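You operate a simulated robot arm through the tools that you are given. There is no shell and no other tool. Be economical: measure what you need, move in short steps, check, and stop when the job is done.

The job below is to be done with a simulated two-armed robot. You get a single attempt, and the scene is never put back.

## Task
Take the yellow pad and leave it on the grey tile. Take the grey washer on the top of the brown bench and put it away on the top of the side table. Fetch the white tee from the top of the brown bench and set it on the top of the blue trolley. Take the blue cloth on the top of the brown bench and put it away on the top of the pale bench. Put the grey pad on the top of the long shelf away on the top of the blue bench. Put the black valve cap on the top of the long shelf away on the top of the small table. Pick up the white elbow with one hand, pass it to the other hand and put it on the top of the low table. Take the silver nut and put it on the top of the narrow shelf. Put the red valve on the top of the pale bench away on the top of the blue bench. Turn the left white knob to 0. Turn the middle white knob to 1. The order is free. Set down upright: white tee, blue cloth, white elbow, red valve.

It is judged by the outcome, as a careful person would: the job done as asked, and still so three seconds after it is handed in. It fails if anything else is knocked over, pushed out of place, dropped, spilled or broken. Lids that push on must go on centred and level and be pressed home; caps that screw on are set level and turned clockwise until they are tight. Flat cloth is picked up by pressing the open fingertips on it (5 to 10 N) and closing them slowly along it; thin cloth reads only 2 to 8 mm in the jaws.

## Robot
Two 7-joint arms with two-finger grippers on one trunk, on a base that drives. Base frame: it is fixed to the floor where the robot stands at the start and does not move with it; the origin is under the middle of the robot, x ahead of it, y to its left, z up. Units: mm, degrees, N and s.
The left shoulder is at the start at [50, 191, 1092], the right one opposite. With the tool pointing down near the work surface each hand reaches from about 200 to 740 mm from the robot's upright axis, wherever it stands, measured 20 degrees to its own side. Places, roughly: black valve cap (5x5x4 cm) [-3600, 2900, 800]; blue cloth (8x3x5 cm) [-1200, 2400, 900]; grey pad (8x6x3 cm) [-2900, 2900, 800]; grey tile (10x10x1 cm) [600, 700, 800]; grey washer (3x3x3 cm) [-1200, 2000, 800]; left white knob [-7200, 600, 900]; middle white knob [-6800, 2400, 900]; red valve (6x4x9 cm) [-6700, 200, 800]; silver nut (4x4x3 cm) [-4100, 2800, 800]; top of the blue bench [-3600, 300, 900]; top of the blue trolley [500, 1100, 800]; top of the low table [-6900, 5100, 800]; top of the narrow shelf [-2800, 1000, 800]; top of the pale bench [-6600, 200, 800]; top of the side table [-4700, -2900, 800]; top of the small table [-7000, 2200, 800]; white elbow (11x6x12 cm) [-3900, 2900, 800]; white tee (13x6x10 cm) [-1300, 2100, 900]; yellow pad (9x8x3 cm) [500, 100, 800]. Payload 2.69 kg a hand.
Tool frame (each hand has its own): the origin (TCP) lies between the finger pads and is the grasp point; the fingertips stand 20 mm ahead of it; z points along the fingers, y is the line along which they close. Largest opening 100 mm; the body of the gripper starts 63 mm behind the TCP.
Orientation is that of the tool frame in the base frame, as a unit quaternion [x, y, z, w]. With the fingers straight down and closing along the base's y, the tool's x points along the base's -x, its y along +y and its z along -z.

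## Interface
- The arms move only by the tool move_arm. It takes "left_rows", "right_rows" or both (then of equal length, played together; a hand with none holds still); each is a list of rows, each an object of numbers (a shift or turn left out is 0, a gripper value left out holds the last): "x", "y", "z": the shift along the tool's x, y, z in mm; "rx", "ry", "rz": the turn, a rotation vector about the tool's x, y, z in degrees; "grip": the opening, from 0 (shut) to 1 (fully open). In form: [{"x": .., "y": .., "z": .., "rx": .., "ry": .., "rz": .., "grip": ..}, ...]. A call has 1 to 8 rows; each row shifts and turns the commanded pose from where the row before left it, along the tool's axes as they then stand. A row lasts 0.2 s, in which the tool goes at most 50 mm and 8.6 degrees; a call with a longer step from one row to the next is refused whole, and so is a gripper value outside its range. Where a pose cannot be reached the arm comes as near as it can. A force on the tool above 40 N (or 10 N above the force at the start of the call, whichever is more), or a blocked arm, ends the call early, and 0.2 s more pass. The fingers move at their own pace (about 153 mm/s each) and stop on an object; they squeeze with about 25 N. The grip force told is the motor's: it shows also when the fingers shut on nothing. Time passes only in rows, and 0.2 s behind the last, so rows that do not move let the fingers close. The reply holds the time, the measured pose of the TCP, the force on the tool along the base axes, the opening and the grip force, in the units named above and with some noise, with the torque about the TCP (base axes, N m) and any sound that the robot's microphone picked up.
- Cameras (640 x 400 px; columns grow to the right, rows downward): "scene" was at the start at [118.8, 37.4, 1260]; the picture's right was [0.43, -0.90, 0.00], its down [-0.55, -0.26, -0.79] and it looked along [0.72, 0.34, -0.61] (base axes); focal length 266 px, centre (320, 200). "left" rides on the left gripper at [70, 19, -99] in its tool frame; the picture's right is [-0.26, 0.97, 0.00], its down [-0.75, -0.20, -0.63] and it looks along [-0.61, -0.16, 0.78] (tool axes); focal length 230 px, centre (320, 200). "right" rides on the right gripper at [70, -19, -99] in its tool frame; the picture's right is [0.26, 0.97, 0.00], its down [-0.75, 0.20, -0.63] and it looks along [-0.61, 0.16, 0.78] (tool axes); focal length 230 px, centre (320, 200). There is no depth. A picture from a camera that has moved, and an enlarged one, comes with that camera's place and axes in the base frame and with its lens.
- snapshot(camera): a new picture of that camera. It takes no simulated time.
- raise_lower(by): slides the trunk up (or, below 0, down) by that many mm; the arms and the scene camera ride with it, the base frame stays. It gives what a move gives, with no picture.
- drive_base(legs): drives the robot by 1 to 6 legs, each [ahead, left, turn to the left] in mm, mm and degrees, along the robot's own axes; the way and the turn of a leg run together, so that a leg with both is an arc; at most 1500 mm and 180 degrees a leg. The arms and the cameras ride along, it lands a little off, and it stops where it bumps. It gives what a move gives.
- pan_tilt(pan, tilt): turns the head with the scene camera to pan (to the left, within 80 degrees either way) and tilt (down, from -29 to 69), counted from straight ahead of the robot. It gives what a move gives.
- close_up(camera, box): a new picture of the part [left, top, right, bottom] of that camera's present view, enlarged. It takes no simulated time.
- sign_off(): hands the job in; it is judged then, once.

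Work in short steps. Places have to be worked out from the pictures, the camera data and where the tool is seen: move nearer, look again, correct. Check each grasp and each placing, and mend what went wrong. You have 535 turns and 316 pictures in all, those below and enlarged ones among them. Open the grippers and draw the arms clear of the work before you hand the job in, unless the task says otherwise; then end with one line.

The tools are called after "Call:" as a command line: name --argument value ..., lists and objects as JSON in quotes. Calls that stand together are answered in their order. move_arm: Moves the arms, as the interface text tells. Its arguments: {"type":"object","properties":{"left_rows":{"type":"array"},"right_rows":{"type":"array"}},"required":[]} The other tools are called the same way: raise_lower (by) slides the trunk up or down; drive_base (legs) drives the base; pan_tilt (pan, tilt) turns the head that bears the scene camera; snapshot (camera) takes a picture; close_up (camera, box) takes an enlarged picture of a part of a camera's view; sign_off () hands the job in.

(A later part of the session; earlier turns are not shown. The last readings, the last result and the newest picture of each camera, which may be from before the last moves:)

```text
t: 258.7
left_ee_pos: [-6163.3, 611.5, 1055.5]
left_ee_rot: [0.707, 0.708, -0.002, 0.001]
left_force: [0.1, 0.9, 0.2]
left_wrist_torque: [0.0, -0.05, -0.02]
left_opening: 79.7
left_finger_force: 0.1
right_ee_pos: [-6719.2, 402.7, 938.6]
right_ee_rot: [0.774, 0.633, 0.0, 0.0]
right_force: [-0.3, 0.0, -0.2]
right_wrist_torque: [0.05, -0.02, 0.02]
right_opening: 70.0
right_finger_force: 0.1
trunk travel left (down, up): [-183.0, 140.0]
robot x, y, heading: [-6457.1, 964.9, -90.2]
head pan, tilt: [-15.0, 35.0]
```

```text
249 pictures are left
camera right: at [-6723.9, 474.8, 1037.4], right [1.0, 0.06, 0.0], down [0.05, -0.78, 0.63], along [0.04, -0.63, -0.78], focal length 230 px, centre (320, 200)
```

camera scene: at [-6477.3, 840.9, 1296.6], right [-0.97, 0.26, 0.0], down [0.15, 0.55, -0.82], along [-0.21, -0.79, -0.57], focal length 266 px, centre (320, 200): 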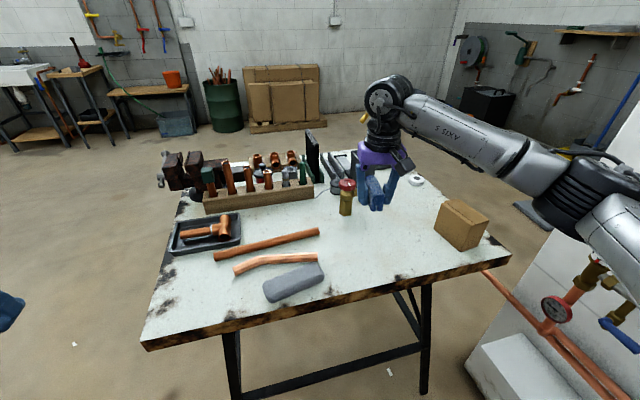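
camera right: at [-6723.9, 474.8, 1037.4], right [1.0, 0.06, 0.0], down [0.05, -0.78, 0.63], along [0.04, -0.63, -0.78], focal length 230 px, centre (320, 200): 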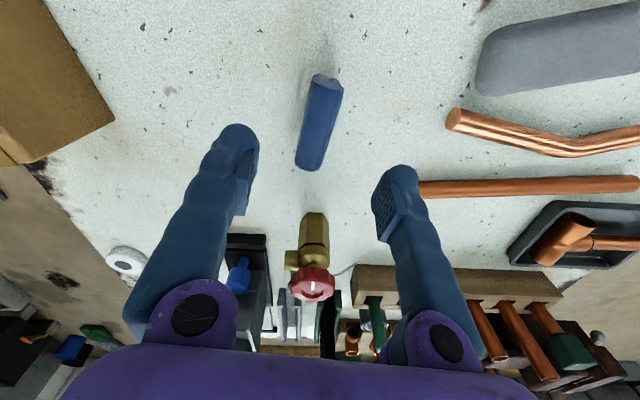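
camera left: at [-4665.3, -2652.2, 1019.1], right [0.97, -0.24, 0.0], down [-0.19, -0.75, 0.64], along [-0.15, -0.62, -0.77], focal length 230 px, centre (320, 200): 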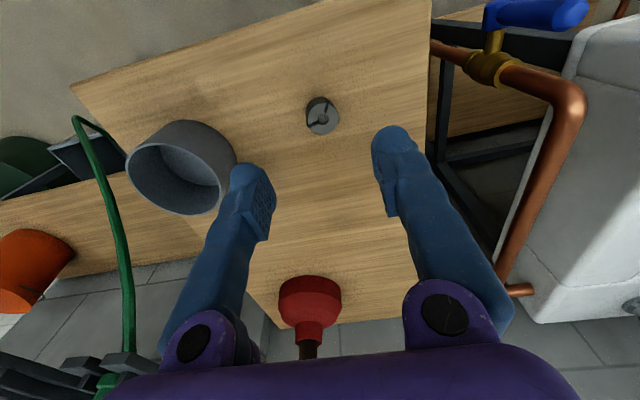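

Cloth stands upright. Raise trunk 60, shift right 140 and ahead 35 to be within reach of the red valve and the knob.

Call:
raise_lower --by 60

Call:
drive_base --legs '[[35, -140, 0]]'

Call:
snapshot --camera "right"

Call:
snapshot --camera "scene"

```text
t: 259.7
left_ee_pos: [-6161.6, 612.1, 1116.0]
left_ee_rot: [0.707, 0.708, -0.002, 0.001]
left_force: [-0.2, -0.8, 0.2]
left_wrist_torque: [0.01, 0.0, 0.0]
left_opening: 80.0
left_finger_force: 0.1
right_ee_pos: [-6720.3, 401.7, 998.9]
right_ee_rot: [0.774, 0.633, -0.001, -0.001]
right_force: [0.3, -0.7, -0.7]
right_wrist_torque: [0.01, 0.03, 0.03]
right_opening: 70.1
right_finger_force: 0.1
trunk travel left (down, up): [-243.0, 80.0]
robot x, y, heading: [-6457.0, 967.0, -89.9]
head pan, tilt: [-15.0, 35.0]
```

```text
t: 261.5
left_ee_pos: [-6302.1, 575.4, 1115.1]
left_ee_rot: [0.706, 0.708, -0.003, 0.001]
left_force: [-0.3, 0.7, 0.7]
left_wrist_torque: [0.02, 0.02, 0.04]
left_opening: 80.2
left_finger_force: 0.1
right_ee_pos: [-6860.5, 367.6, 998.0]
right_ee_rot: [0.774, 0.633, -0.001, -0.001]
right_force: [-0.8, -0.7, 0.1]
right_wrist_torque: [0.03, -0.02, 0.01]
right_opening: 70.3
right_finger_force: 0.0
trunk travel left (down, up): [-243.0, 80.0]
robot x, y, heading: [-6594.9, 927.3, -89.9]
head pan, tilt: [-15.0, 35.0]
```

```text
248 pictures are left
camera right: at [-6864.6, 440.1, 1097.0], right [1.0, 0.06, 0.0], down [0.05, -0.78, 0.63], along [0.04, -0.63, -0.78], focal length 230 px, centre (320, 200)
```

right: 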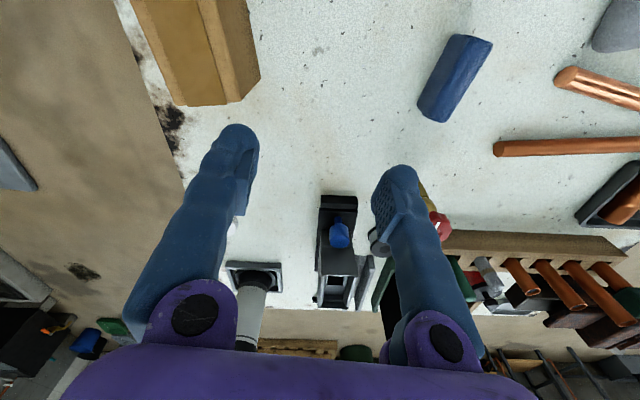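

```text
247 pictures are left
camera scene: at [-6617.8, 805.7, 1356.6], right [-0.97, 0.26, 0.0], down [0.15, 0.55, -0.82], along [-0.21, -0.79, -0.57], focal length 266 px, centre (320, 200)
```

scene: 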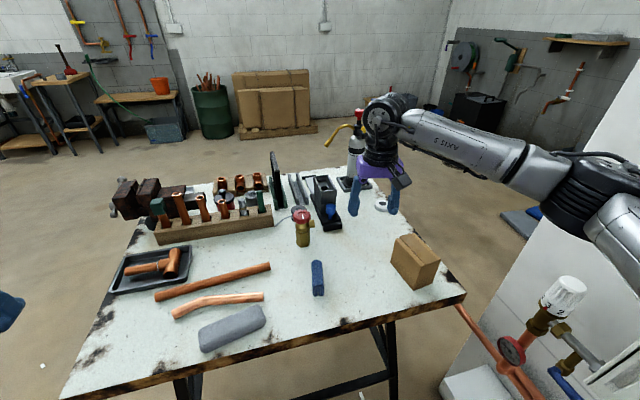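

Zoom on the red valve and the knob.

Call:
close_up --camera "scene" --box '[260, 170, 380, 270]'

Call:
close_up --camera "scene" --box '[480, 260, 620, 350]'

```text
4.00 times, centred on (320, 220) of scene
camera zoom: at [-6617.8, 805.7, 1356.6], right [-0.97, 0.26, 0.0], down [0.15, 0.55, -0.82], along [-0.21, -0.79, -0.57], focal length 1064 px, centre (320, 120)
```

zoom: 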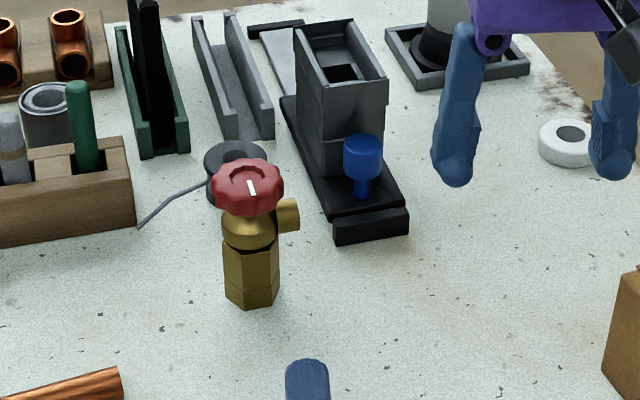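

```text
4.44 times, centred on (550, 305) of scene
camera zoom: at [-6617.8, 805.7, 1356.6], right [-0.97, 0.26, 0.0], down [0.15, 0.55, -0.82], along [-0.21, -0.79, -0.57], focal length 1183 px, centre (-702, -267)
```

zoom: 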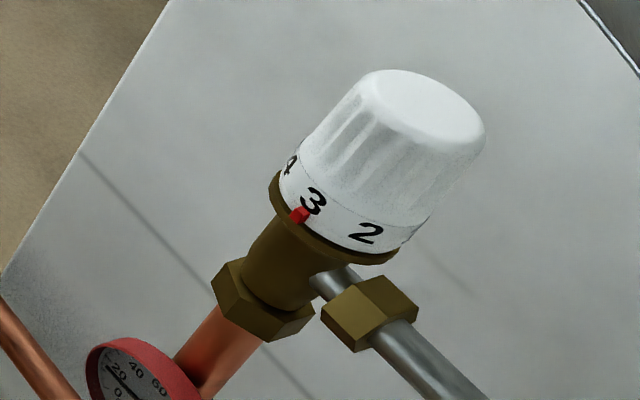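

Knob reads 3 now; numbers fall clockwise (from above), ~45° apart. First the valve: I'll grip it across y, away from its outlet. Move near it and turn the wrist.

Call:
move_arm --right_rows '[{"x": -9, "y": 38, "grip": 0.8}, {"x": -9, "y": 38}, {"x": -9, "y": 39}, {"x": -10, "y": 39}, {"rz": 8}, {"rz": 8}, {"rz": 8}, {"rz": 8}]'

Call:
move_arm --right_rows '[{"rz": 8}, {"rz": 8}, {"rz": 8}, {"rz": 8}, {"rz": 6}, {}]'

Call:
snapshot --camera "right"

```text
t: 263.3
left_ee_pos: [-6302.9, 576.2, 1115.8]
left_ee_rot: [0.706, 0.708, -0.003, 0.002]
left_force: [0.1, 0.1, 0.0]
left_wrist_torque: [-0.02, 0.02, 0.0]
left_opening: 79.9
left_finger_force: 0.2
right_ee_pos: [-6717.3, 300.0, 998.8]
right_ee_rot: [0.919, 0.394, -0.001, -0.001]
right_force: [-0.2, 0.5, 0.6]
right_wrist_torque: [-0.02, 0.01, -0.01]
right_opening: 79.8
right_finger_force: 0.1
trunk travel left (down, up): [-243.0, 80.0]
robot x, y, heading: [-6596.4, 930.7, -89.9]
head pan, tilt: [-15.0, 35.0]
```

```text
t: 264.7
left_ee_pos: [-6303.5, 576.1, 1116.2]
left_ee_rot: [0.706, 0.708, -0.002, 0.001]
left_force: [0.2, 0.7, -1.1]
left_wrist_torque: [-0.02, -0.01, -0.02]
left_opening: 79.9
left_finger_force: 0.2
right_ee_pos: [-6716.3, 302.1, 999.0]
right_ee_rot: [0.997, 0.074, -0.001, 0.001]
right_force: [-0.8, -0.4, -0.4]
right_wrist_torque: [-0.01, 0.0, 0.0]
right_opening: 80.3
right_finger_force: 0.0
trunk travel left (down, up): [-243.0, 80.0]
robot x, y, heading: [-6594.5, 928.5, -90.1]
head pan, tilt: [-15.0, 35.0]
```

```text
244 pictures are left
camera right: at [-6650.0, 330.0, 1096.6], right [0.4, -0.92, 0.0], down [-0.71, -0.31, 0.63], along [-0.58, -0.25, -0.78], focal length 230 px, centre (320, 200)
```

right: 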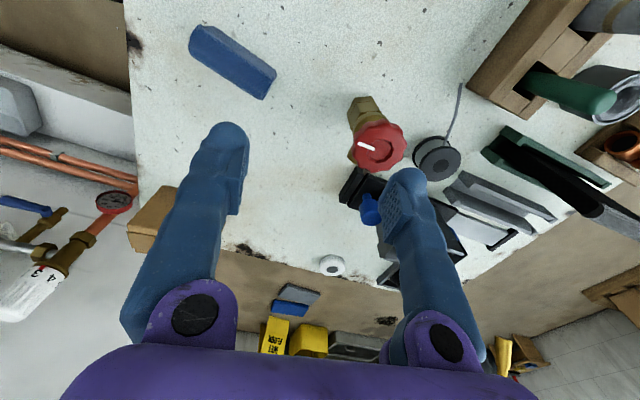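

Valve axis ≈[-6719,232]. Move above it and turn slightly more to clear the outlet.

Call:
move_arm --right_rows '[{"x": -7, "y": 35}, {"x": -6, "y": 34}, {"rz": 8}, {"rz": 8}, {"z": 20}, {"z": 20}, {}]'

Call:
snapshot --camera "right"

```text
t: 266.3
left_ee_pos: [-6302.2, 576.3, 1115.8]
left_ee_rot: [0.707, 0.707, -0.003, 0.0]
left_force: [-0.7, 0.4, 0.3]
left_wrist_torque: [0.0, -0.01, 0.0]
left_opening: 79.9
left_finger_force: 0.0
right_ee_pos: [-6720.2, 243.9, 957.7]
right_ee_rot: [0.998, -0.065, 0.0, 0.0]
right_force: [-0.6, 0.4, 1.5]
right_wrist_torque: [0.02, -0.01, 0.03]
right_opening: 79.8
right_finger_force: 0.0
right hand out of reach, approached as far as the arm can: row 2
trunk travel left (down, up): [-243.0, 80.0]
robot x, y, heading: [-6601.4, 933.2, -89.8]
head pan, tilt: [-15.0, 35.0]
```

```text
243 pictures are left
camera right: at [-6647.9, 253.5, 1056.1], right [0.13, -0.99, 0.0], down [-0.77, -0.1, 0.63], along [-0.63, -0.08, -0.78], focal length 230 px, centre (320, 200)
```

right: 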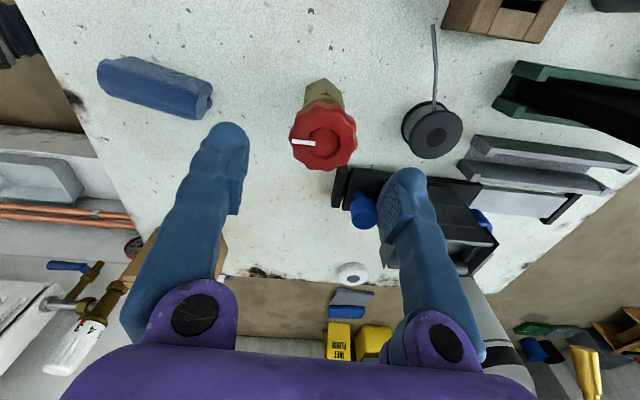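

Aligned at [-6720,242]. Descend around the valve.

Call:
move_arm --right_rows '[{"z": 35}, {"z": 35}, {"z": 25}, {"z": 20}, {}]'

Call:
snapshot --camera "right"

```text
t: 267.5
left_ee_pos: [-6302.8, 576.3, 1114.0]
left_ee_rot: [0.707, 0.707, -0.002, 0.001]
left_force: [0.0, -0.5, 0.1]
left_wrist_torque: [0.0, 0.0, -0.03]
left_opening: 80.2
left_finger_force: 0.1
right_ee_pos: [-6722.2, 258.9, 844.7]
right_ee_rot: [0.998, -0.064, -0.002, -0.001]
right_force: [-1.3, -0.8, 0.6]
right_wrist_torque: [0.07, 0.0, -0.04]
right_opening: 80.1
right_finger_force: 0.3
right hand out of reach, approached as far as the arm can: row 1, 2, 3, 4
trunk travel left (down, up): [-243.0, 80.0]
robot x, y, heading: [-6596.1, 925.7, -90.1]
head pan, tilt: [-15.0, 35.0]
```

```text
242 pictures are left
camera right: at [-6651.6, 267.7, 942.0], right [0.13, -0.99, 0.0], down [-0.77, -0.1, 0.63], along [-0.63, -0.08, -0.78], focal length 230 px, centre (320, 200)
```

right: 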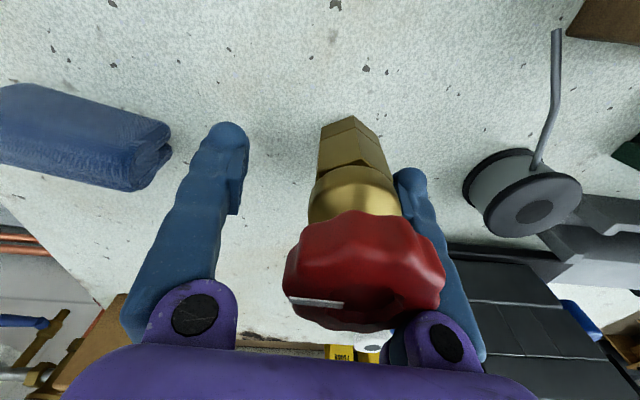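

The hand stopped 17 mm short in y; nudge the base ahead 18 mm to centre.

Call:
drive_base --legs '[[18, 0, 0]]'

Call:
snapshot --camera "right"

```text
t: 268.3
left_ee_pos: [-6301.9, 558.1, 1115.3]
left_ee_rot: [0.707, 0.708, -0.003, 0.001]
left_force: [0.3, -0.7, 0.8]
left_wrist_torque: [0.05, -0.02, 0.0]
left_opening: 79.9
left_finger_force: 0.1
right_ee_pos: [-6722.7, 238.7, 843.2]
right_ee_rot: [0.998, -0.064, -0.001, -0.002]
right_force: [-0.4, -0.2, -0.4]
right_wrist_torque: [0.02, -0.02, -0.03]
right_opening: 79.8
right_finger_force: 0.1
trunk travel left (down, up): [-243.0, 80.0]
robot x, y, heading: [-6595.7, 916.0, -90.2]
head pan, tilt: [-15.0, 35.0]
```

```text
241 pictures are left
camera right: at [-6651.1, 249.5, 941.8], right [0.13, -0.99, 0.0], down [-0.77, -0.1, 0.63], along [-0.63, -0.08, -0.78], focal length 230 px, centre (320, 200)
```

right: 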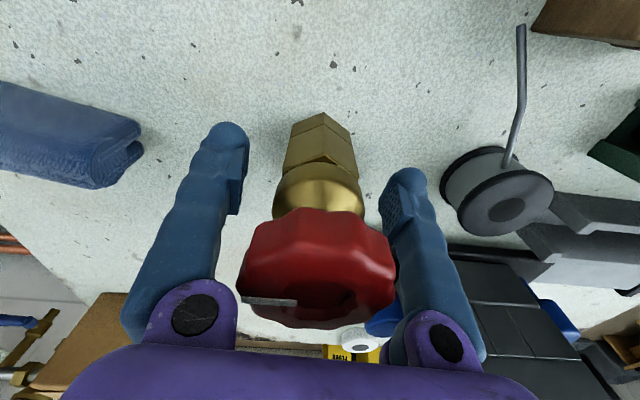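

Centred. Close on the body.

Call:
move_arm --right_rows '[{"grip": 0.6}, {"grip": 0.45}, {"grip": 0.3}, {"grip": 0.2}, {}, {}]'

Call:
snapshot --camera "right"

```text
t: 269.7
left_ee_pos: [-6301.3, 557.9, 1115.9]
left_ee_rot: [0.707, 0.708, -0.003, 0.001]
left_force: [0.6, -0.3, 0.5]
left_wrist_torque: [0.04, 0.04, 0.03]
left_opening: 80.3
left_finger_force: 0.0
right_ee_pos: [-6722.6, 241.0, 844.0]
right_ee_rot: [0.998, -0.064, -0.002, -0.001]
right_force: [-0.1, 1.4, -0.3]
right_wrist_torque: [0.04, 0.03, 0.04]
right_opening: 35.1
right_finger_force: 25.1
trunk travel left (down, up): [-243.0, 80.0]
robot x, y, heading: [-6596.0, 911.7, -90.0]
head pan, tilt: [-15.0, 35.0]
```

```text
240 pictures are left
camera right: at [-6651.2, 250.0, 942.1], right [0.13, -0.99, 0.0], down [-0.77, -0.1, 0.63], along [-0.63, -0.08, -0.78], focal length 230 px, centre (320, 200)
```

right: 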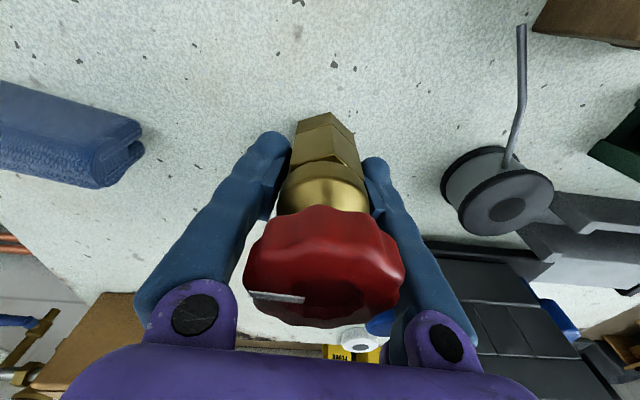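

Gripped (35 mm). Lift with the trunk, back off, then unwind the wrist and pull the arm in.

Call:
raise_lower --by 75

Call:
move_arm --right_rows '[{"z": -25}, {"z": -25}, {"z": -25}, {}]'

Call:
snapshot --camera "right"

```text
t: 270.8
left_ee_pos: [-6303.0, 558.3, 1190.6]
left_ee_rot: [0.706, 0.708, -0.002, 0.0]
left_force: [-0.1, 0.9, -0.2]
left_wrist_torque: [0.0, -0.01, 0.0]
left_opening: 80.1
left_finger_force: 0.2
right_ee_pos: [-6722.3, 240.0, 917.5]
right_ee_rot: [0.998, -0.064, -0.002, -0.002]
right_force: [-0.3, -0.3, -4.8]
right_wrist_torque: [-0.01, -0.01, -0.03]
right_opening: 35.1
right_finger_force: 24.7
trunk travel left (down, up): [-318.0, 5.0]
robot x, y, heading: [-6598.3, 913.8, -90.0]
head pan, tilt: [-15.0, 35.0]
```

```text
t: 271.8
left_ee_pos: [-6301.9, 557.3, 1189.2]
left_ee_rot: [0.707, 0.708, -0.002, 0.001]
left_force: [-0.1, -0.5, -0.3]
left_wrist_torque: [-0.01, -0.03, 0.01]
left_opening: 80.2
left_finger_force: 0.0
right_ee_pos: [-6721.7, 228.1, 992.6]
right_ee_rot: [0.998, -0.065, -0.001, -0.003]
right_force: [-0.3, -0.5, -5.1]
right_wrist_torque: [0.01, 0.0, 0.0]
right_opening: 35.1
right_finger_force: 25.5
right hand out of reach, approached as far as the arm can: row 1, 2
trunk travel left (down, up): [-318.0, 5.0]
robot x, y, heading: [-6593.1, 914.1, -90.0]
head pan, tilt: [-15.0, 35.0]
```

```text
239 pictures are left
camera right: at [-6648.9, 238.5, 1090.0], right [0.13, -0.99, -0.01], down [-0.77, -0.11, 0.63], along [-0.63, -0.08, -0.78], focal length 230 px, centre (320, 200)
```

right: 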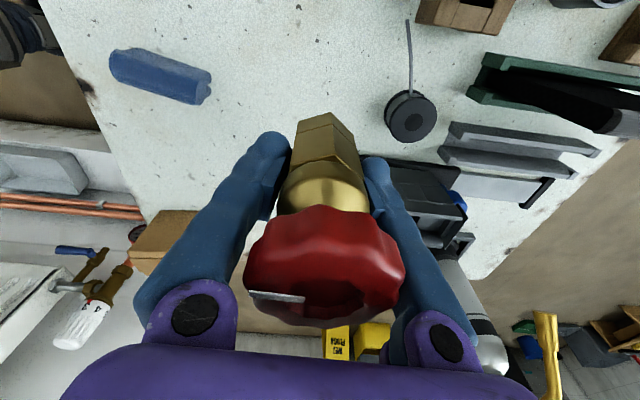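

Held firmly and clear of all. Unwind wrist, pull in, and move the base away.

Call:
move_arm --right_rows '[{"rz": -8}, {"rz": -8}, {"rz": -8}, {"rz": -8}, {"rz": -8}, {"rz": -8}, {"rz": -8}, {}]'

Call:
drive_base --legs '[[-200, 0, 0], [0, 250, 0]]'

Call:
move_arm --right_rows '[{"x": 30, "y": -25}, {"x": 30, "y": -25}, {"x": 30, "y": -25}, {"x": 30, "y": -25}, {"x": 30, "y": -25}, {"x": 30, "y": -25}, {}]'

```text
t: 273.6
left_ee_pos: [-6301.8, 556.9, 1190.0]
left_ee_rot: [0.707, 0.708, -0.003, 0.002]
left_force: [0.6, 1.1, 0.6]
left_wrist_torque: [0.0, -0.03, 0.01]
left_opening: 80.2
left_finger_force: 0.1
right_ee_pos: [-6720.4, 229.7, 992.4]
right_ee_rot: [0.911, 0.412, -0.001, -0.002]
right_force: [0.0, -0.3, -4.4]
right_wrist_torque: [-0.01, 0.03, -0.01]
right_opening: 35.1
right_finger_force: 25.1
right hand out of reach, approached as far as the arm can: row 1
trunk travel left (down, up): [-318.0, 5.0]
robot x, y, heading: [-6594.1, 913.2, -89.8]
head pan, tilt: [-15.0, 35.0]
```

```text
t: 277.6
left_ee_pos: [-6052.5, 759.7, 1190.4]
left_ee_rot: [0.706, 0.708, -0.003, 0.001]
left_force: [0.6, 0.7, -0.3]
left_wrist_torque: [0.02, 0.01, 0.03]
left_opening: 79.8
left_finger_force: 0.1
right_ee_pos: [-6469.6, 430.8, 990.5]
right_ee_rot: [0.912, 0.411, -0.001, -0.002]
right_force: [-0.1, 0.4, -4.8]
right_wrist_torque: [-0.01, 0.0, 0.01]
right_opening: 34.9
right_finger_force: 25.2
trunk travel left (down, up): [-318.0, 5.0]
robot x, y, heading: [-6347.7, 1112.9, -89.9]
head pan, tilt: [-15.0, 35.0]
```

```text
t: 279.2
left_ee_pos: [-6052.6, 760.6, 1190.0]
left_ee_rot: [0.707, 0.707, -0.003, 0.001]
left_force: [-0.2, -0.3, 0.8]
left_wrist_torque: [0.04, -0.02, 0.0]
left_opening: 79.8
left_finger_force: 0.0
right_ee_pos: [-6471.0, 431.3, 991.4]
right_ee_rot: [0.912, 0.411, -0.001, -0.002]
right_force: [-0.2, 0.1, -4.8]
right_wrist_torque: [-0.02, 0.04, 0.02]
right_opening: 34.9
right_finger_force: 25.1
right hand out of reach, approached as far as the arm can: row 1, 2, 3, 4, 5, 6
trunk travel left (down, up): [-318.0, 5.0]
robot x, y, heading: [-6344.8, 1114.0, -90.1]
head pan, tilt: [-15.0, 35.0]
```

Stuck again; turn the wrist further toward neutral and raise the hand.

Call:
move_arm --right_rows '[{"rz": -8}, {"rz": -8}, {"rz": -8}, {"rz": -8}, {"rz": -8}, {}]'

Call:
move_arm --right_rows '[{"x": 30}, {"x": 30}, {"x": 30}, {}]'

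```text
t: 280.6
left_ee_pos: [-6053.7, 760.0, 1190.4]
left_ee_rot: [0.707, 0.707, -0.003, 0.002]
left_force: [0.2, -0.1, 1.0]
left_wrist_torque: [0.01, -0.01, -0.01]
left_opening: 80.1
left_finger_force: 0.0
right_ee_pos: [-6471.5, 431.3, 991.9]
right_ee_rot: [0.716, 0.698, 0.0, -0.003]
right_force: [-0.7, -0.4, -5.5]
right_wrist_torque: [-0.02, 0.02, 0.0]
right_opening: 35.1
right_finger_force: 24.6
trunk travel left (down, up): [-318.0, 5.0]
robot x, y, heading: [-6344.6, 1115.9, -90.1]
head pan, tilt: [-15.0, 35.0]
```

```text
t: 281.6
left_ee_pos: [-6051.6, 758.9, 1190.7]
left_ee_rot: [0.707, 0.707, -0.002, 0.001]
left_force: [-0.4, 0.7, 0.4]
left_wrist_torque: [-0.03, 0.01, 0.0]
left_opening: 79.9
left_finger_force: 0.2
right_ee_pos: [-6472.0, 430.6, 992.7]
right_ee_rot: [0.716, 0.698, 0.0, -0.003]
right_force: [-0.1, 0.6, -5.6]
right_wrist_torque: [-0.03, 0.03, 0.02]
right_opening: 35.1
right_finger_force: 25.2
right hand out of reach, approached as far as the arm can: row 1, 2, 3
trunk travel left (down, up): [-318.0, 5.0]
robot x, y, heading: [-6347.2, 1114.1, -89.8]
head pan, tilt: [-15.0, 35.0]
```

Try sideways (to its own side) and upward instead.

Call:
move_arm --right_rows '[{"y": -30}, {"y": -30}, {"y": -30}, {}]'

Call:
pan_tilt --pan -40 --tilt 40

Call:
snapshot --camera "scene"

```text
t: 282.6
left_ee_pos: [-6051.1, 759.6, 1190.1]
left_ee_rot: [0.707, 0.707, -0.003, 0.0]
left_force: [-0.5, -0.6, 0.5]
left_wrist_torque: [0.03, 0.02, 0.0]
left_opening: 80.0
left_finger_force: 0.0
right_ee_pos: [-6558.6, 428.9, 992.3]
right_ee_rot: [0.716, 0.699, 0.0, -0.002]
right_force: [-0.4, -0.8, -3.4]
right_wrist_torque: [-0.01, 0.01, 0.0]
right_opening: 35.1
right_finger_force: 24.5
right hand out of reach, approached as far as the arm can: row 1, 2
trunk travel left (down, up): [-318.0, 5.0]
robot x, y, heading: [-6343.2, 1113.4, -89.8]
head pan, tilt: [-15.0, 35.0]
```

```text
t: 283.5
left_ee_pos: [-6052.5, 760.5, 1189.6]
left_ee_rot: [0.708, 0.707, -0.003, 0.0]
left_force: [0.3, 0.8, 0.3]
left_wrist_torque: [0.0, -0.03, 0.0]
left_opening: 79.8
left_finger_force: 0.1
right_ee_pos: [-6559.0, 427.7, 993.0]
right_ee_rot: [0.717, 0.697, 0.0, -0.002]
right_force: [0.0, 0.5, -4.5]
right_wrist_torque: [0.0, 0.05, 0.01]
right_opening: 35.2
right_finger_force: 24.3
trunk travel left (down, up): [-318.0, 5.0]
robot x, y, heading: [-6344.2, 1112.3, -89.8]
head pan, tilt: [-40.0, 40.0]
```

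```text
238 pictures are left
camera scene: at [-6399.3, 1009.2, 1424.0], right [-0.77, 0.64, 0.0], down [0.41, 0.49, -0.77], along [-0.49, -0.59, -0.64], focal length 266 px, centre (320, 200)
```

scene: 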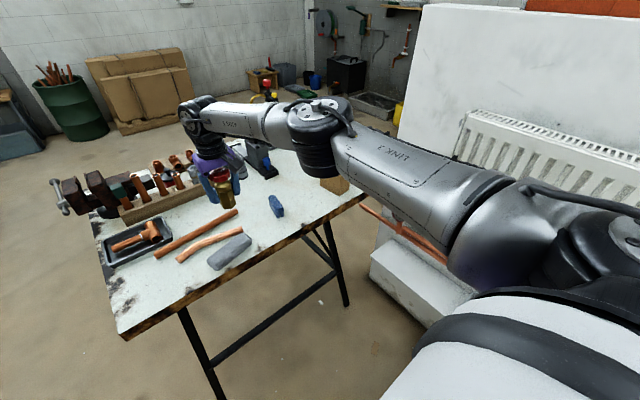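

Sideways freed it. Now pull inward.

Call:
move_arm --right_rows '[{"x": 30}, {"x": 40}, {"x": 40}, {"x": 40}, {"x": 40}, {"x": 40}, {}]'

```text
t: 285.1
left_ee_pos: [-6052.3, 758.2, 1190.5]
left_ee_rot: [0.708, 0.707, -0.002, 0.0]
left_force: [-0.3, 0.3, 0.4]
left_wrist_torque: [-0.01, -0.03, -0.05]
left_opening: 80.0
left_finger_force: 0.1
right_ee_pos: [-6554.2, 657.3, 992.4]
right_ee_rot: [0.716, 0.698, 0.0, -0.002]
right_force: [0.3, -0.7, -4.7]
right_wrist_torque: [0.0, -0.02, -0.01]
right_opening: 35.0
right_finger_force: 24.8
trunk travel left (down, up): [-318.0, 5.0]
robot x, y, heading: [-6343.1, 1114.5, -90.2]
head pan, tilt: [-40.0, 40.0]
```

Good. Pull in a bit more, lower trunk 100, turn to face the radiator wall and approach the knob with the left hand.

Call:
move_arm --right_rows '[{"x": 40}, {"x": 40}, {"x": 40}, {}]'

Call:
raise_lower --by -100

Call:
drive_base --legs '[[0, 0, -90], [200, 140, 0]]'

Call:
pan_tilt --pan 20 --tilt 30

Call:
snapshot --camera "scene"

```text
t: 286.1
left_ee_pos: [-6050.7, 759.7, 1190.8]
left_ee_rot: [0.707, 0.707, -0.002, 0.001]
left_force: [0.6, -0.9, -0.1]
left_wrist_torque: [0.02, -0.02, 0.01]
left_opening: 80.1
left_finger_force: 0.0
right_ee_pos: [-6551.3, 777.8, 992.8]
right_ee_rot: [0.716, 0.698, -0.001, -0.002]
right_force: [-0.1, -0.5, -5.4]
right_wrist_torque: [-0.02, 0.0, 0.01]
right_opening: 35.0
right_finger_force: 24.7
trunk travel left (down, up): [-318.0, 5.0]
robot x, y, heading: [-6347.1, 1115.4, -90.1]
head pan, tilt: [-40.0, 40.0]
```

```text
t: 287.5
left_ee_pos: [-6052.8, 759.2, 1091.2]
left_ee_rot: [0.707, 0.707, -0.002, 0.002]
left_force: [-0.6, 0.0, -0.4]
left_wrist_torque: [0.03, 0.0, 0.03]
left_opening: 80.2
left_finger_force: 0.0
right_ee_pos: [-6551.7, 777.1, 892.8]
right_ee_rot: [0.716, 0.698, 0.0, -0.001]
right_force: [0.9, 0.6, -4.4]
right_wrist_torque: [-0.01, 0.01, -0.02]
right_opening: 34.8
right_finger_force: 24.7
trunk travel left (down, up): [-218.0, 105.0]
robot x, y, heading: [-6346.0, 1117.4, -90.0]
head pan, tilt: [-40.0, 40.0]
```

```text
t: 293.1
left_ee_pos: [-6894.1, 678.3, 1090.7]
left_ee_rot: [1.0, 0.003, -0.004, 0.0]
left_force: [0.0, 0.0, 0.0]
left_wrist_torque: [0.02, -0.04, 0.02]
left_opening: 80.0
left_finger_force: 0.1
right_ee_pos: [-6882.0, 1176.8, 892.3]
right_ee_rot: [1.0, -0.008, 0.002, -0.001]
right_force: [-1.0, 0.2, -5.3]
right_wrist_torque: [0.04, -0.02, -0.03]
right_opening: 35.4
right_finger_force: 24.5
trunk travel left (down, up): [-218.0, 105.0]
robot x, y, heading: [-6541.2, 974.8, -179.5]
head pan, tilt: [-40.0, 40.0]
```

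```text
t: 294.4
left_ee_pos: [-6894.9, 679.1, 1090.4]
left_ee_rot: [1.0, 0.004, -0.002, -0.001]
left_force: [-0.1, -0.3, -0.2]
left_wrist_torque: [0.02, 0.0, 0.01]
left_opening: 79.8
left_finger_force: 0.0
right_ee_pos: [-6881.2, 1177.0, 893.3]
right_ee_rot: [1.0, -0.009, 0.002, -0.002]
right_force: [-0.2, 0.6, -4.1]
right_wrist_torque: [-0.02, 0.01, 0.02]
right_opening: 35.3
right_finger_force: 24.8
trunk travel left (down, up): [-218.0, 105.0]
robot x, y, heading: [-6541.2, 973.1, -179.3]
head pan, tilt: [20.0, 30.0]
```

```text
237 pictures are left
camera scene: at [-6666.8, 942.8, 1339.3], right [-0.35, 0.94, 0.0], down [0.47, 0.17, -0.87], along [-0.81, -0.3, -0.5], focal length 266 px, centre (320, 200)
```

scene: 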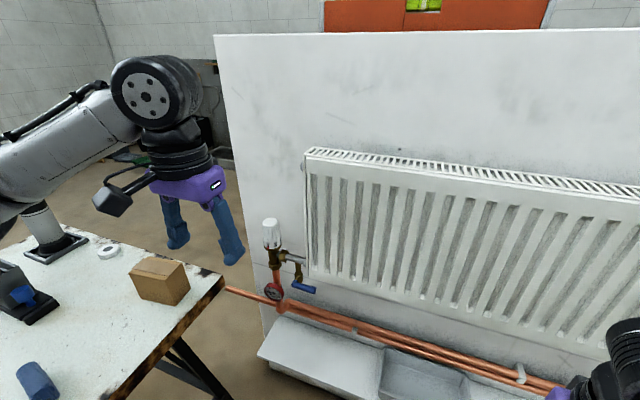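

Knob ≈[-7155,622,910]. Drive ahead 60 and move the left hand above it to look.

Call:
drive_base --legs '[[60, 0, 0]]'

Call:
move_arm --left_rows '[{"x": -40, "y": 10}, {"x": -40, "y": 10}, {"x": -40, "y": 10}, {"x": -40, "y": 12}, {"x": -30, "y": 12}, {}]'

Call:
snapshot --camera "left"

```text
t: 295.4
left_ee_pos: [-6954.2, 677.8, 1090.7]
left_ee_rot: [1.0, 0.004, -0.002, -0.001]
left_force: [-1.5, 0.2, 0.5]
left_wrist_torque: [0.02, -0.06, 0.01]
left_opening: 80.1
left_finger_force: 0.1
right_ee_pos: [-6941.2, 1177.2, 892.5]
right_ee_rot: [1.0, -0.008, 0.002, -0.002]
right_force: [-0.1, -0.3, -5.0]
right_wrist_torque: [0.0, -0.06, 0.01]
right_opening: 34.9
right_finger_force: 25.4
trunk travel left (down, up): [-218.0, 105.0]
robot x, y, heading: [-6601.2, 976.9, -179.2]
head pan, tilt: [20.0, 30.0]
```

```text
t: 296.8
left_ee_pos: [-7143.7, 623.6, 1091.8]
left_ee_rot: [1.0, 0.004, -0.003, 0.0]
left_force: [-0.1, -0.2, 0.2]
left_wrist_torque: [0.01, 0.03, 0.0]
left_opening: 79.8
left_finger_force: 0.0
right_ee_pos: [-6940.8, 1176.0, 892.7]
right_ee_rot: [1.0, -0.007, 0.001, -0.002]
right_force: [-0.5, 0.2, -5.5]
right_wrist_torque: [-0.02, 0.03, 0.01]
right_opening: 35.1
right_finger_force: 25.2
trunk travel left (down, up): [-218.0, 105.0]
robot x, y, heading: [-6600.0, 971.8, -179.6]
head pan, tilt: [20.0, 30.0]
```

```text
236 pictures are left
camera left: at [-7074.5, 604.7, 1191.5], right [-0.25, -0.97, 0.0], down [-0.75, 0.19, 0.63], along [-0.61, 0.16, -0.77], focal length 230 px, centre (320, 200)
```

left: 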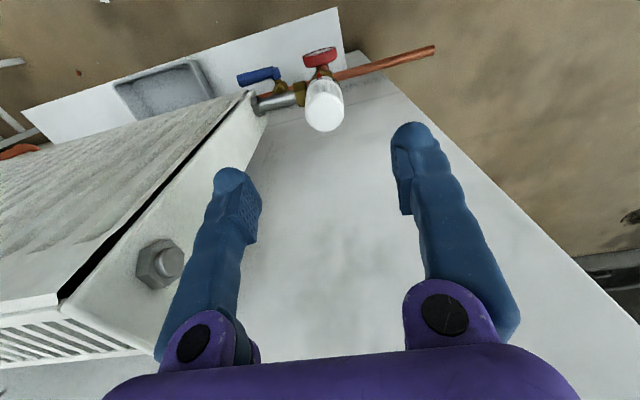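

Knob axis ≈[-7160,623]; wall is ~120 mm behind. Pre-rotate the wrist −56° and centre over the knob.

Call:
move_arm --left_rows '[{"x": -16}, {"rz": -8}, {"rz": -8}, {"rz": -8}, {"rz": -8}, {"rz": -8}, {"rz": -8}, {"rz": -8}]'

Call:
snapshot --camera "left"

```text
t: 298.6
left_ee_pos: [-7160.6, 622.5, 1092.8]
left_ee_rot: [0.88, 0.475, -0.003, -0.001]
left_force: [0.2, -0.5, 0.7]
left_wrist_torque: [0.02, -0.02, -0.03]
left_opening: 80.0
left_finger_force: 0.1
right_ee_pos: [-6939.9, 1176.9, 893.2]
right_ee_rot: [1.0, -0.008, 0.002, -0.002]
right_force: [0.0, 0.1, -4.7]
right_wrist_torque: [0.02, 0.02, 0.02]
right_opening: 35.1
right_finger_force: 25.1
trunk travel left (down, up): [-218.0, 105.0]
robot x, y, heading: [-6599.8, 973.0, -179.7]
head pan, tilt: [20.0, 30.0]
```

```text
235 pictures are left
camera left: at [-7105.6, 669.9, 1191.1], right [0.67, -0.75, 0.0], down [-0.58, -0.52, 0.63], along [-0.47, -0.42, -0.78], focal length 230 px, centre (320, 200)
```

left: 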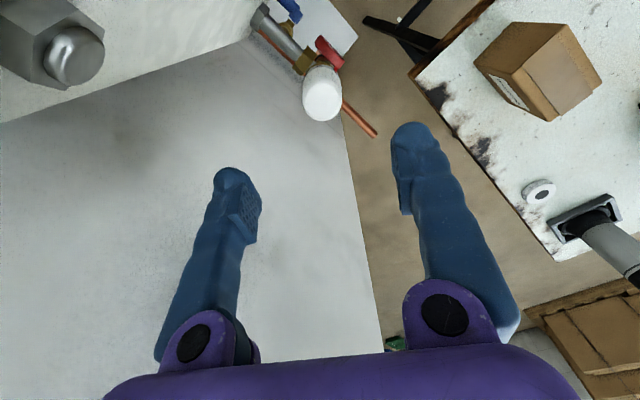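

Descend partway and re-check centring.

Call:
move_arm --left_rows '[{"x": 4, "y": 2}, {"z": 40}, {"z": 40}, {"z": 30}, {}]'

Call:
snapshot --camera "left"

```text
t: 299.8
left_ee_pos: [-7155.1, 624.3, 982.4]
left_ee_rot: [0.881, 0.474, -0.002, -0.002]
left_force: [0.1, -0.1, 0.6]
left_wrist_torque: [-0.03, 0.02, 0.01]
left_opening: 80.3
left_finger_force: 0.1
right_ee_pos: [-6940.9, 1176.5, 893.6]
right_ee_rot: [1.0, -0.007, 0.002, -0.003]
right_force: [0.9, 0.1, -4.5]
right_wrist_torque: [-0.02, 0.02, 0.0]
right_opening: 35.1
right_finger_force: 25.3
trunk travel left (down, up): [-218.0, 105.0]
robot x, y, heading: [-6599.1, 972.4, -179.6]
head pan, tilt: [20.0, 30.0]
```

```text
234 pictures are left
camera left: at [-7101.6, 672.3, 1082.0], right [0.66, -0.75, -0.01], down [-0.58, -0.52, 0.63], along [-0.48, -0.42, -0.77], focal length 230 px, centre (320, 200)
```

left: 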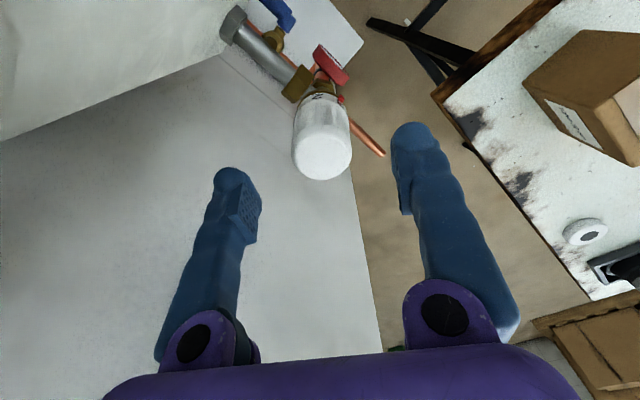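

Good centring; lower so the pads are around the knob's grip.

Call:
move_arm --left_rows '[{"x": -4, "y": -1}, {"z": 30}, {"z": 25}, {"z": 12}, {}]'

Call:
snapshot --camera "left"

Call:
close_up --camera "scene" --box '[220, 200, 340, 290]'

```text
t: 301.0
left_ee_pos: [-7159.5, 620.9, 915.4]
left_ee_rot: [0.881, 0.473, -0.001, -0.002]
left_force: [0.2, -0.8, -0.2]
left_wrist_torque: [-0.03, -0.06, 0.01]
left_opening: 80.0
left_finger_force: 0.0
right_ee_pos: [-6940.7, 1176.4, 892.1]
right_ee_rot: [1.0, -0.008, 0.001, -0.003]
right_force: [0.0, 0.3, -4.7]
right_wrist_torque: [0.01, 0.01, -0.03]
right_opening: 35.0
right_finger_force: 25.1
trunk travel left (down, up): [-218.0, 105.0]
robot x, y, heading: [-6604.6, 975.4, -179.5]
head pan, tilt: [20.0, 30.0]
```

```text
233 pictures are left
camera left: at [-7106.0, 669.4, 1014.0], right [0.66, -0.75, 0.0], down [-0.58, -0.52, 0.63], along [-0.48, -0.42, -0.78], focal length 230 px, centre (320, 200)
```

left: 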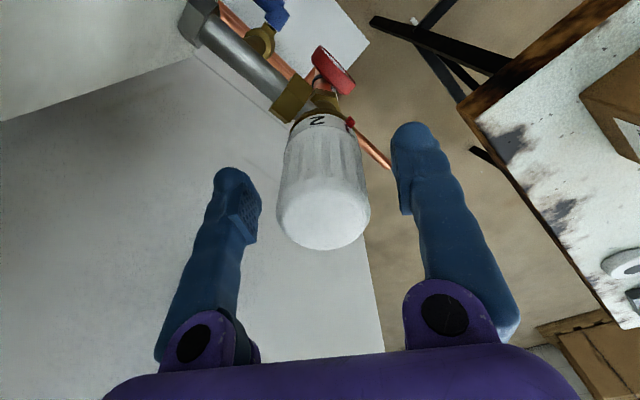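

```text
4.44 times, centred on (280, 245) of scene
camera zoom: at [-6726.5, 942.2, 1339.4], right [-0.35, 0.94, 0.0], down [0.47, 0.17, -0.87], along [-0.81, -0.3, -0.5], focal length 1183 px, centre (498, 0)
```

zoom: 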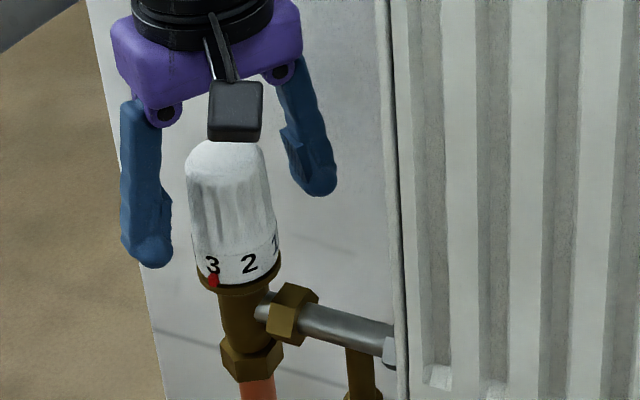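

Fingers surround the knob's grip; label 3 is at the mark. Close on it.

Call:
move_arm --left_rows '[{"grip": 0.6}, {"grip": 0.45}, {"grip": 0.35}, {"grip": 0.3}, {}, {}]'

```text
t: 302.4
left_ee_pos: [-7158.1, 621.2, 914.9]
left_ee_rot: [0.881, 0.473, -0.001, -0.002]
left_force: [14.8, -5.5, -4.5]
left_wrist_torque: [-0.22, -0.35, -0.03]
left_opening: 43.5
left_finger_force: 44.7
right_ee_pos: [-6940.0, 1176.4, 893.8]
right_ee_rot: [1.0, -0.007, 0.001, -0.001]
right_force: [-0.3, -0.6, -4.7]
right_wrist_torque: [-0.01, 0.01, 0.01]
right_opening: 35.0
right_finger_force: 25.1
trunk travel left (down, up): [-218.0, 105.0]
robot x, y, heading: [-6600.1, 977.9, -179.4]
head pan, tilt: [20.0, 30.0]
```

There's ~16 N side load; shift 2 mm along the closing line to centre, then start turning clockwise.

Call:
move_arm --left_rows '[{"y": 2.5}, {}]'

```text
t: 303.0
left_ee_pos: [-7158.2, 621.3, 913.3]
left_ee_rot: [0.881, 0.473, -0.003, -0.003]
left_force: [2.7, -2.7, -4.6]
left_wrist_torque: [0.12, -0.16, -0.06]
left_opening: 43.6
left_finger_force: 45.4
right_ee_pos: [-6940.9, 1177.1, 893.9]
right_ee_rot: [1.0, -0.008, 0.002, -0.002]
right_force: [0.4, 0.0, -4.5]
right_wrist_torque: [0.01, 0.03, 0.0]
right_opening: 34.8
right_finger_force: 24.7
trunk travel left (down, up): [-218.0, 105.0]
robot x, y, heading: [-6601.6, 976.0, -179.6]
head pan, tilt: [20.0, 30.0]
```

Balanced. Turn +40° and check.

Call:
move_arm --left_rows '[{"rz": 8}, {"rz": 8}, {"rz": 8}, {"rz": 8}, {"rz": 8}, {}]'

Call:
close_up --camera "scene" --box '[220, 200, 340, 290]'

```text
t: 304.4
left_ee_pos: [-7158.5, 621.3, 914.1]
left_ee_rot: [0.99, 0.143, -0.003, -0.002]
left_force: [-8.8, 3.0, -0.6]
left_wrist_torque: [0.33, -0.01, -0.01]
left_opening: 43.4
left_finger_force: 44.9
right_ee_pos: [-6942.0, 1176.0, 893.4]
right_ee_rot: [1.0, -0.008, 0.001, -0.001]
right_force: [-0.3, 0.3, -4.3]
right_wrist_torque: [-0.01, 0.02, 0.01]
right_opening: 34.9
right_finger_force: 25.1
trunk travel left (down, up): [-218.0, 105.0]
robot x, y, heading: [-6599.8, 975.3, -179.5]
head pan, tilt: [20.0, 30.0]
```

```text
4.44 times, centred on (280, 245) of scene
camera zoom: at [-6727.6, 942.5, 1339.2], right [-0.35, 0.94, 0.0], down [0.47, 0.17, -0.87], along [-0.81, -0.3, -0.5], focal length 1183 px, centre (498, 0)
```

zoom: 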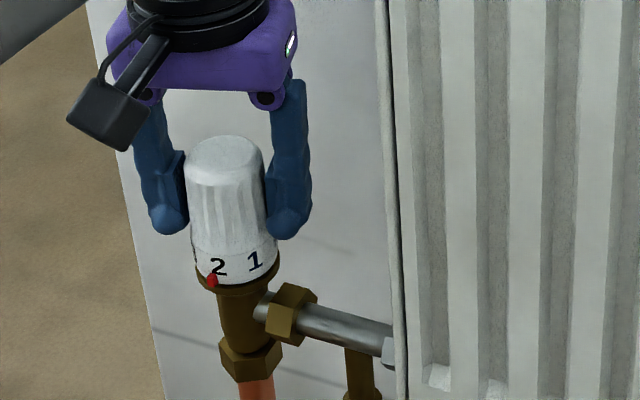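

It turns properly; spacing seems ~49°. Continue +64° and check.

Call:
move_arm --left_rows '[{"rz": 8}, {"rz": 8}, {"rz": 8}, {"rz": 8}, {"rz": 8}, {"rz": 8}, {"rz": 8}, {"rz": 8}]'

Call:
close_up --camera "scene" --box '[220, 200, 340, 290]'

```text
t: 306.2
left_ee_pos: [-7158.3, 621.8, 915.5]
left_ee_rot: [0.915, -0.404, -0.004, 0.001]
left_force: [-11.4, 10.1, 2.5]
left_wrist_torque: [0.84, 0.35, 0.02]
left_opening: 43.6
left_finger_force: 45.2
right_ee_pos: [-6941.9, 1177.5, 893.0]
right_ee_rot: [1.0, -0.008, 0.002, -0.001]
right_force: [0.3, -0.5, -4.4]
right_wrist_torque: [0.03, 0.05, 0.01]
right_opening: 35.0
right_finger_force: 24.9
trunk travel left (down, up): [-218.0, 105.0]
robot x, y, heading: [-6606.9, 972.0, -179.6]
head pan, tilt: [20.0, 30.0]
```

```text
4.44 times, centred on (280, 245) of scene
camera zoom: at [-6727.4, 943.4, 1339.3], right [-0.35, 0.94, 0.0], down [0.47, 0.17, -0.87], along [-0.81, -0.3, -0.5], focal length 1183 px, centre (498, 0)
```

zoom: 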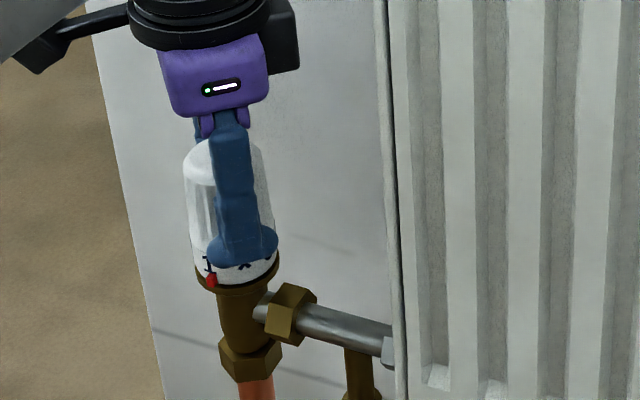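

"1" is just past the mark; about 45° more to "0".

Call:
move_arm --left_rows '[{"rz": 8}, {"rz": 8}, {"rz": 8}, {"rz": 8}, {"rz": 8}, {"rz": 4}, {}]'

Call:
close_up --camera "scene" --box '[220, 200, 340, 290]'

```text
t: 307.8
left_ee_pos: [-7157.4, 621.3, 914.7]
left_ee_rot: [-0.697, 0.717, 0.002, -0.001]
left_force: [-7.1, 17.0, -0.1]
left_wrist_torque: [0.82, 0.03, -0.01]
left_opening: 43.5
left_finger_force: 45.0
right_ee_pos: [-6940.6, 1178.0, 892.1]
right_ee_rot: [1.0, -0.009, 0.002, -0.001]
right_force: [-0.7, 0.5, -5.3]
right_wrist_torque: [0.01, 0.01, 0.02]
right_opening: 34.8
right_finger_force: 25.1
trunk travel left (down, up): [-218.0, 105.0]
robot x, y, heading: [-6601.5, 975.4, -179.6]
head pan, tilt: [20.0, 30.0]
```

```text
4.44 times, centred on (280, 245) of scene
camera zoom: at [-6727.1, 943.9, 1339.3], right [-0.35, 0.94, 0.0], down [0.47, 0.17, -0.87], along [-0.81, -0.3, -0.5], focal length 1183 px, centre (498, 0)
```

zoom: 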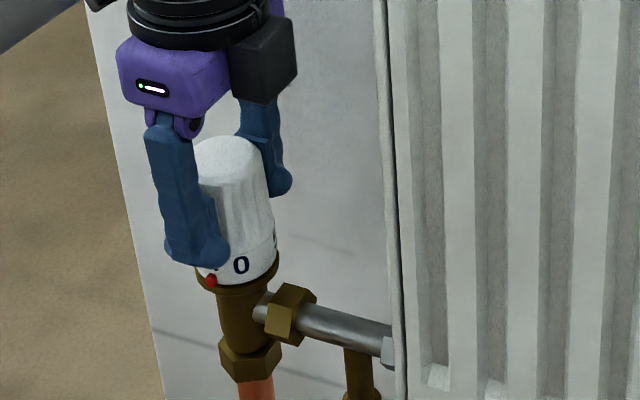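

The mark now points at a frost symbol (hidden); "0" is ~38° further. Continue.

Call:
move_arm --left_rows '[{"rz": 8}, {"rz": 8}, {"rz": 8}, {"rz": 8}, {"rz": 5}, {}]'

Call:
close_up --camera "scene" --box '[220, 200, 340, 290]'

```text
t: 309.2
left_ee_pos: [-7157.2, 621.4, 915.2]
left_ee_rot: [-0.439, 0.898, 0.006, -0.004]
left_force: [12.0, 19.4, -15.6]
left_wrist_torque: [4.27, 7.08, 5.08]
left_opening: 43.9
left_finger_force: 44.9
right_ee_pos: [-6940.1, 1177.2, 893.1]
right_ee_rot: [1.0, -0.007, 0.001, -0.002]
right_force: [0.3, 0.6, -4.7]
right_wrist_torque: [-0.01, 0.02, -0.01]
right_opening: 35.0
right_finger_force: 24.8
trunk travel left (down, up): [-218.0, 105.0]
robot x, y, heading: [-6605.5, 975.4, -179.5]
head pan, tilt: [20.0, 30.0]
```

```text
4.44 times, centred on (280, 245) of scene
camera zoom: at [-6725.3, 942.5, 1339.2], right [-0.35, 0.94, 0.0], down [0.47, 0.17, -0.87], along [-0.81, -0.3, -0.5], focal length 1183 px, centre (498, 0)
```

zoom: 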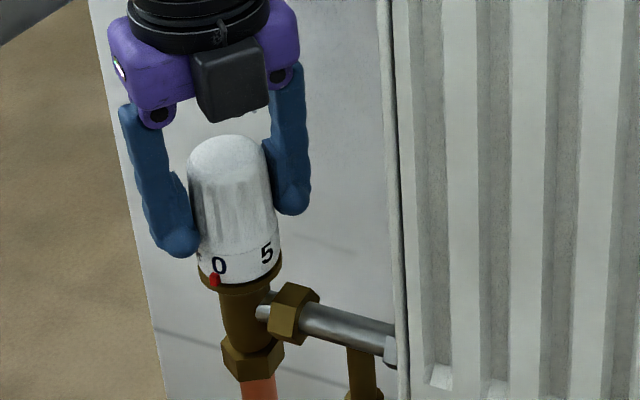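

High torque suggests the end stop; zoom closer at the mark.

Call:
close_up --camera "scene" --box '[255, 240, 295, 270]'

```text
13.33 times, centred on (275, 255) of scene
camera zoom: at [-6725.3, 942.5, 1339.2], right [-0.35, 0.94, 0.0], down [0.47, 0.17, -0.87], along [-0.81, -0.3, -0.5], focal length 3548 px, centre (920, -533)
```

zoom: 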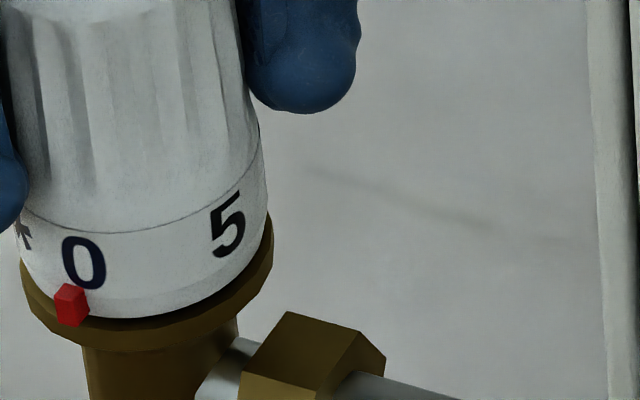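

Try 4° more to see if it moves.

Call:
move_arm --left_rows '[{"rz": 4}, {}]'

Call:
close_up --camera "scene" --box '[255, 240, 295, 270]'

```text
t: 309.8
left_ee_pos: [-7153.4, 616.7, 914.6]
left_ee_rot: [-0.411, 0.912, 0.0, -0.002]
left_force: [33.3, -2.8, -12.5]
left_wrist_torque: [3.89, 6.86, 5.22]
left_opening: 57.5
left_finger_force: 20.7
right_ee_pos: [-6939.8, 1175.2, 894.8]
right_ee_rot: [1.0, -0.007, 0.001, -0.002]
right_force: [0.0, -0.3, -5.5]
right_wrist_torque: [0.0, 0.05, 0.03]
right_opening: 35.0
right_finger_force: 24.9
trunk travel left (down, up): [-218.0, 105.0]
robot x, y, heading: [-6597.2, 969.2, -179.4]
head pan, tilt: [20.0, 30.0]
```

```text
13.33 times, centred on (275, 255) of scene
camera zoom: at [-6722.8, 940.0, 1339.7], right [-0.35, 0.94, 0.0], down [0.47, 0.18, -0.87], along [-0.81, -0.3, -0.5], focal length 3548 px, centre (920, -533)
```

zoom: 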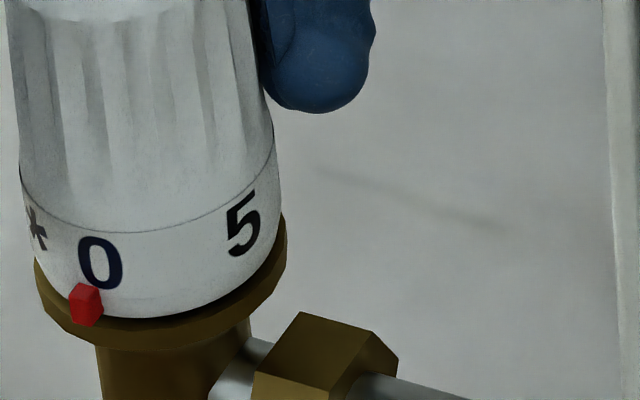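

The knob no longer moves (end stop); release.

Call:
move_arm --left_rows '[{"grip": 0.8}, {"grip": 0.8}, {}]'

Call:
close_up --camera "scene" --box '[245, 230, 295, 270]'

```text
t: 310.8
left_ee_pos: [-7152.6, 615.1, 915.7]
left_ee_rot: [-0.411, 0.912, -0.002, -0.001]
left_force: [17.9, -4.9, 1.0]
left_wrist_torque: [0.38, 2.22, 1.15]
left_opening: 80.0
left_finger_force: 0.0
right_ee_pos: [-6939.1, 1177.3, 892.9]
right_ee_rot: [1.0, -0.007, 0.002, -0.002]
right_force: [0.6, 0.4, -4.4]
right_wrist_torque: [0.0, 0.0, 0.0]
right_opening: 34.9
right_finger_force: 25.0
trunk travel left (down, up): [-218.0, 105.0]
robot x, y, heading: [-6599.0, 974.9, -179.4]
head pan, tilt: [20.0, 30.0]
stopped in row 3 (left hand): the force on the tool passed its limit at 46 N (the readings are from after the stop); the commanded pose is now the measured one
```

```text
10.00 times, centred on (270, 250) of scene
camera zoom: at [-6723.8, 942.5, 1339.8], right [-0.35, 0.94, 0.0], down [0.47, 0.18, -0.87], along [-0.81, -0.3, -0.5], focal length 2661 px, centre (820, -300)
```

zoom: 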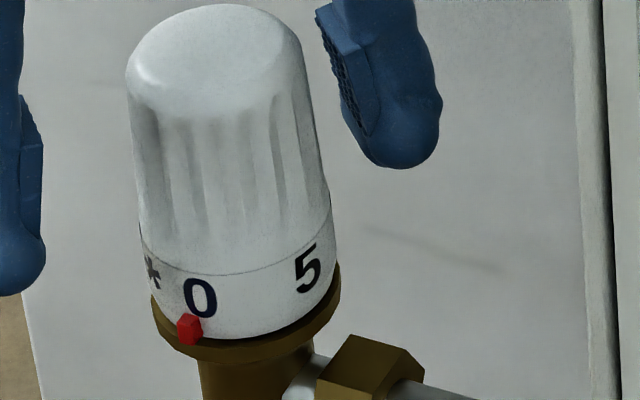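

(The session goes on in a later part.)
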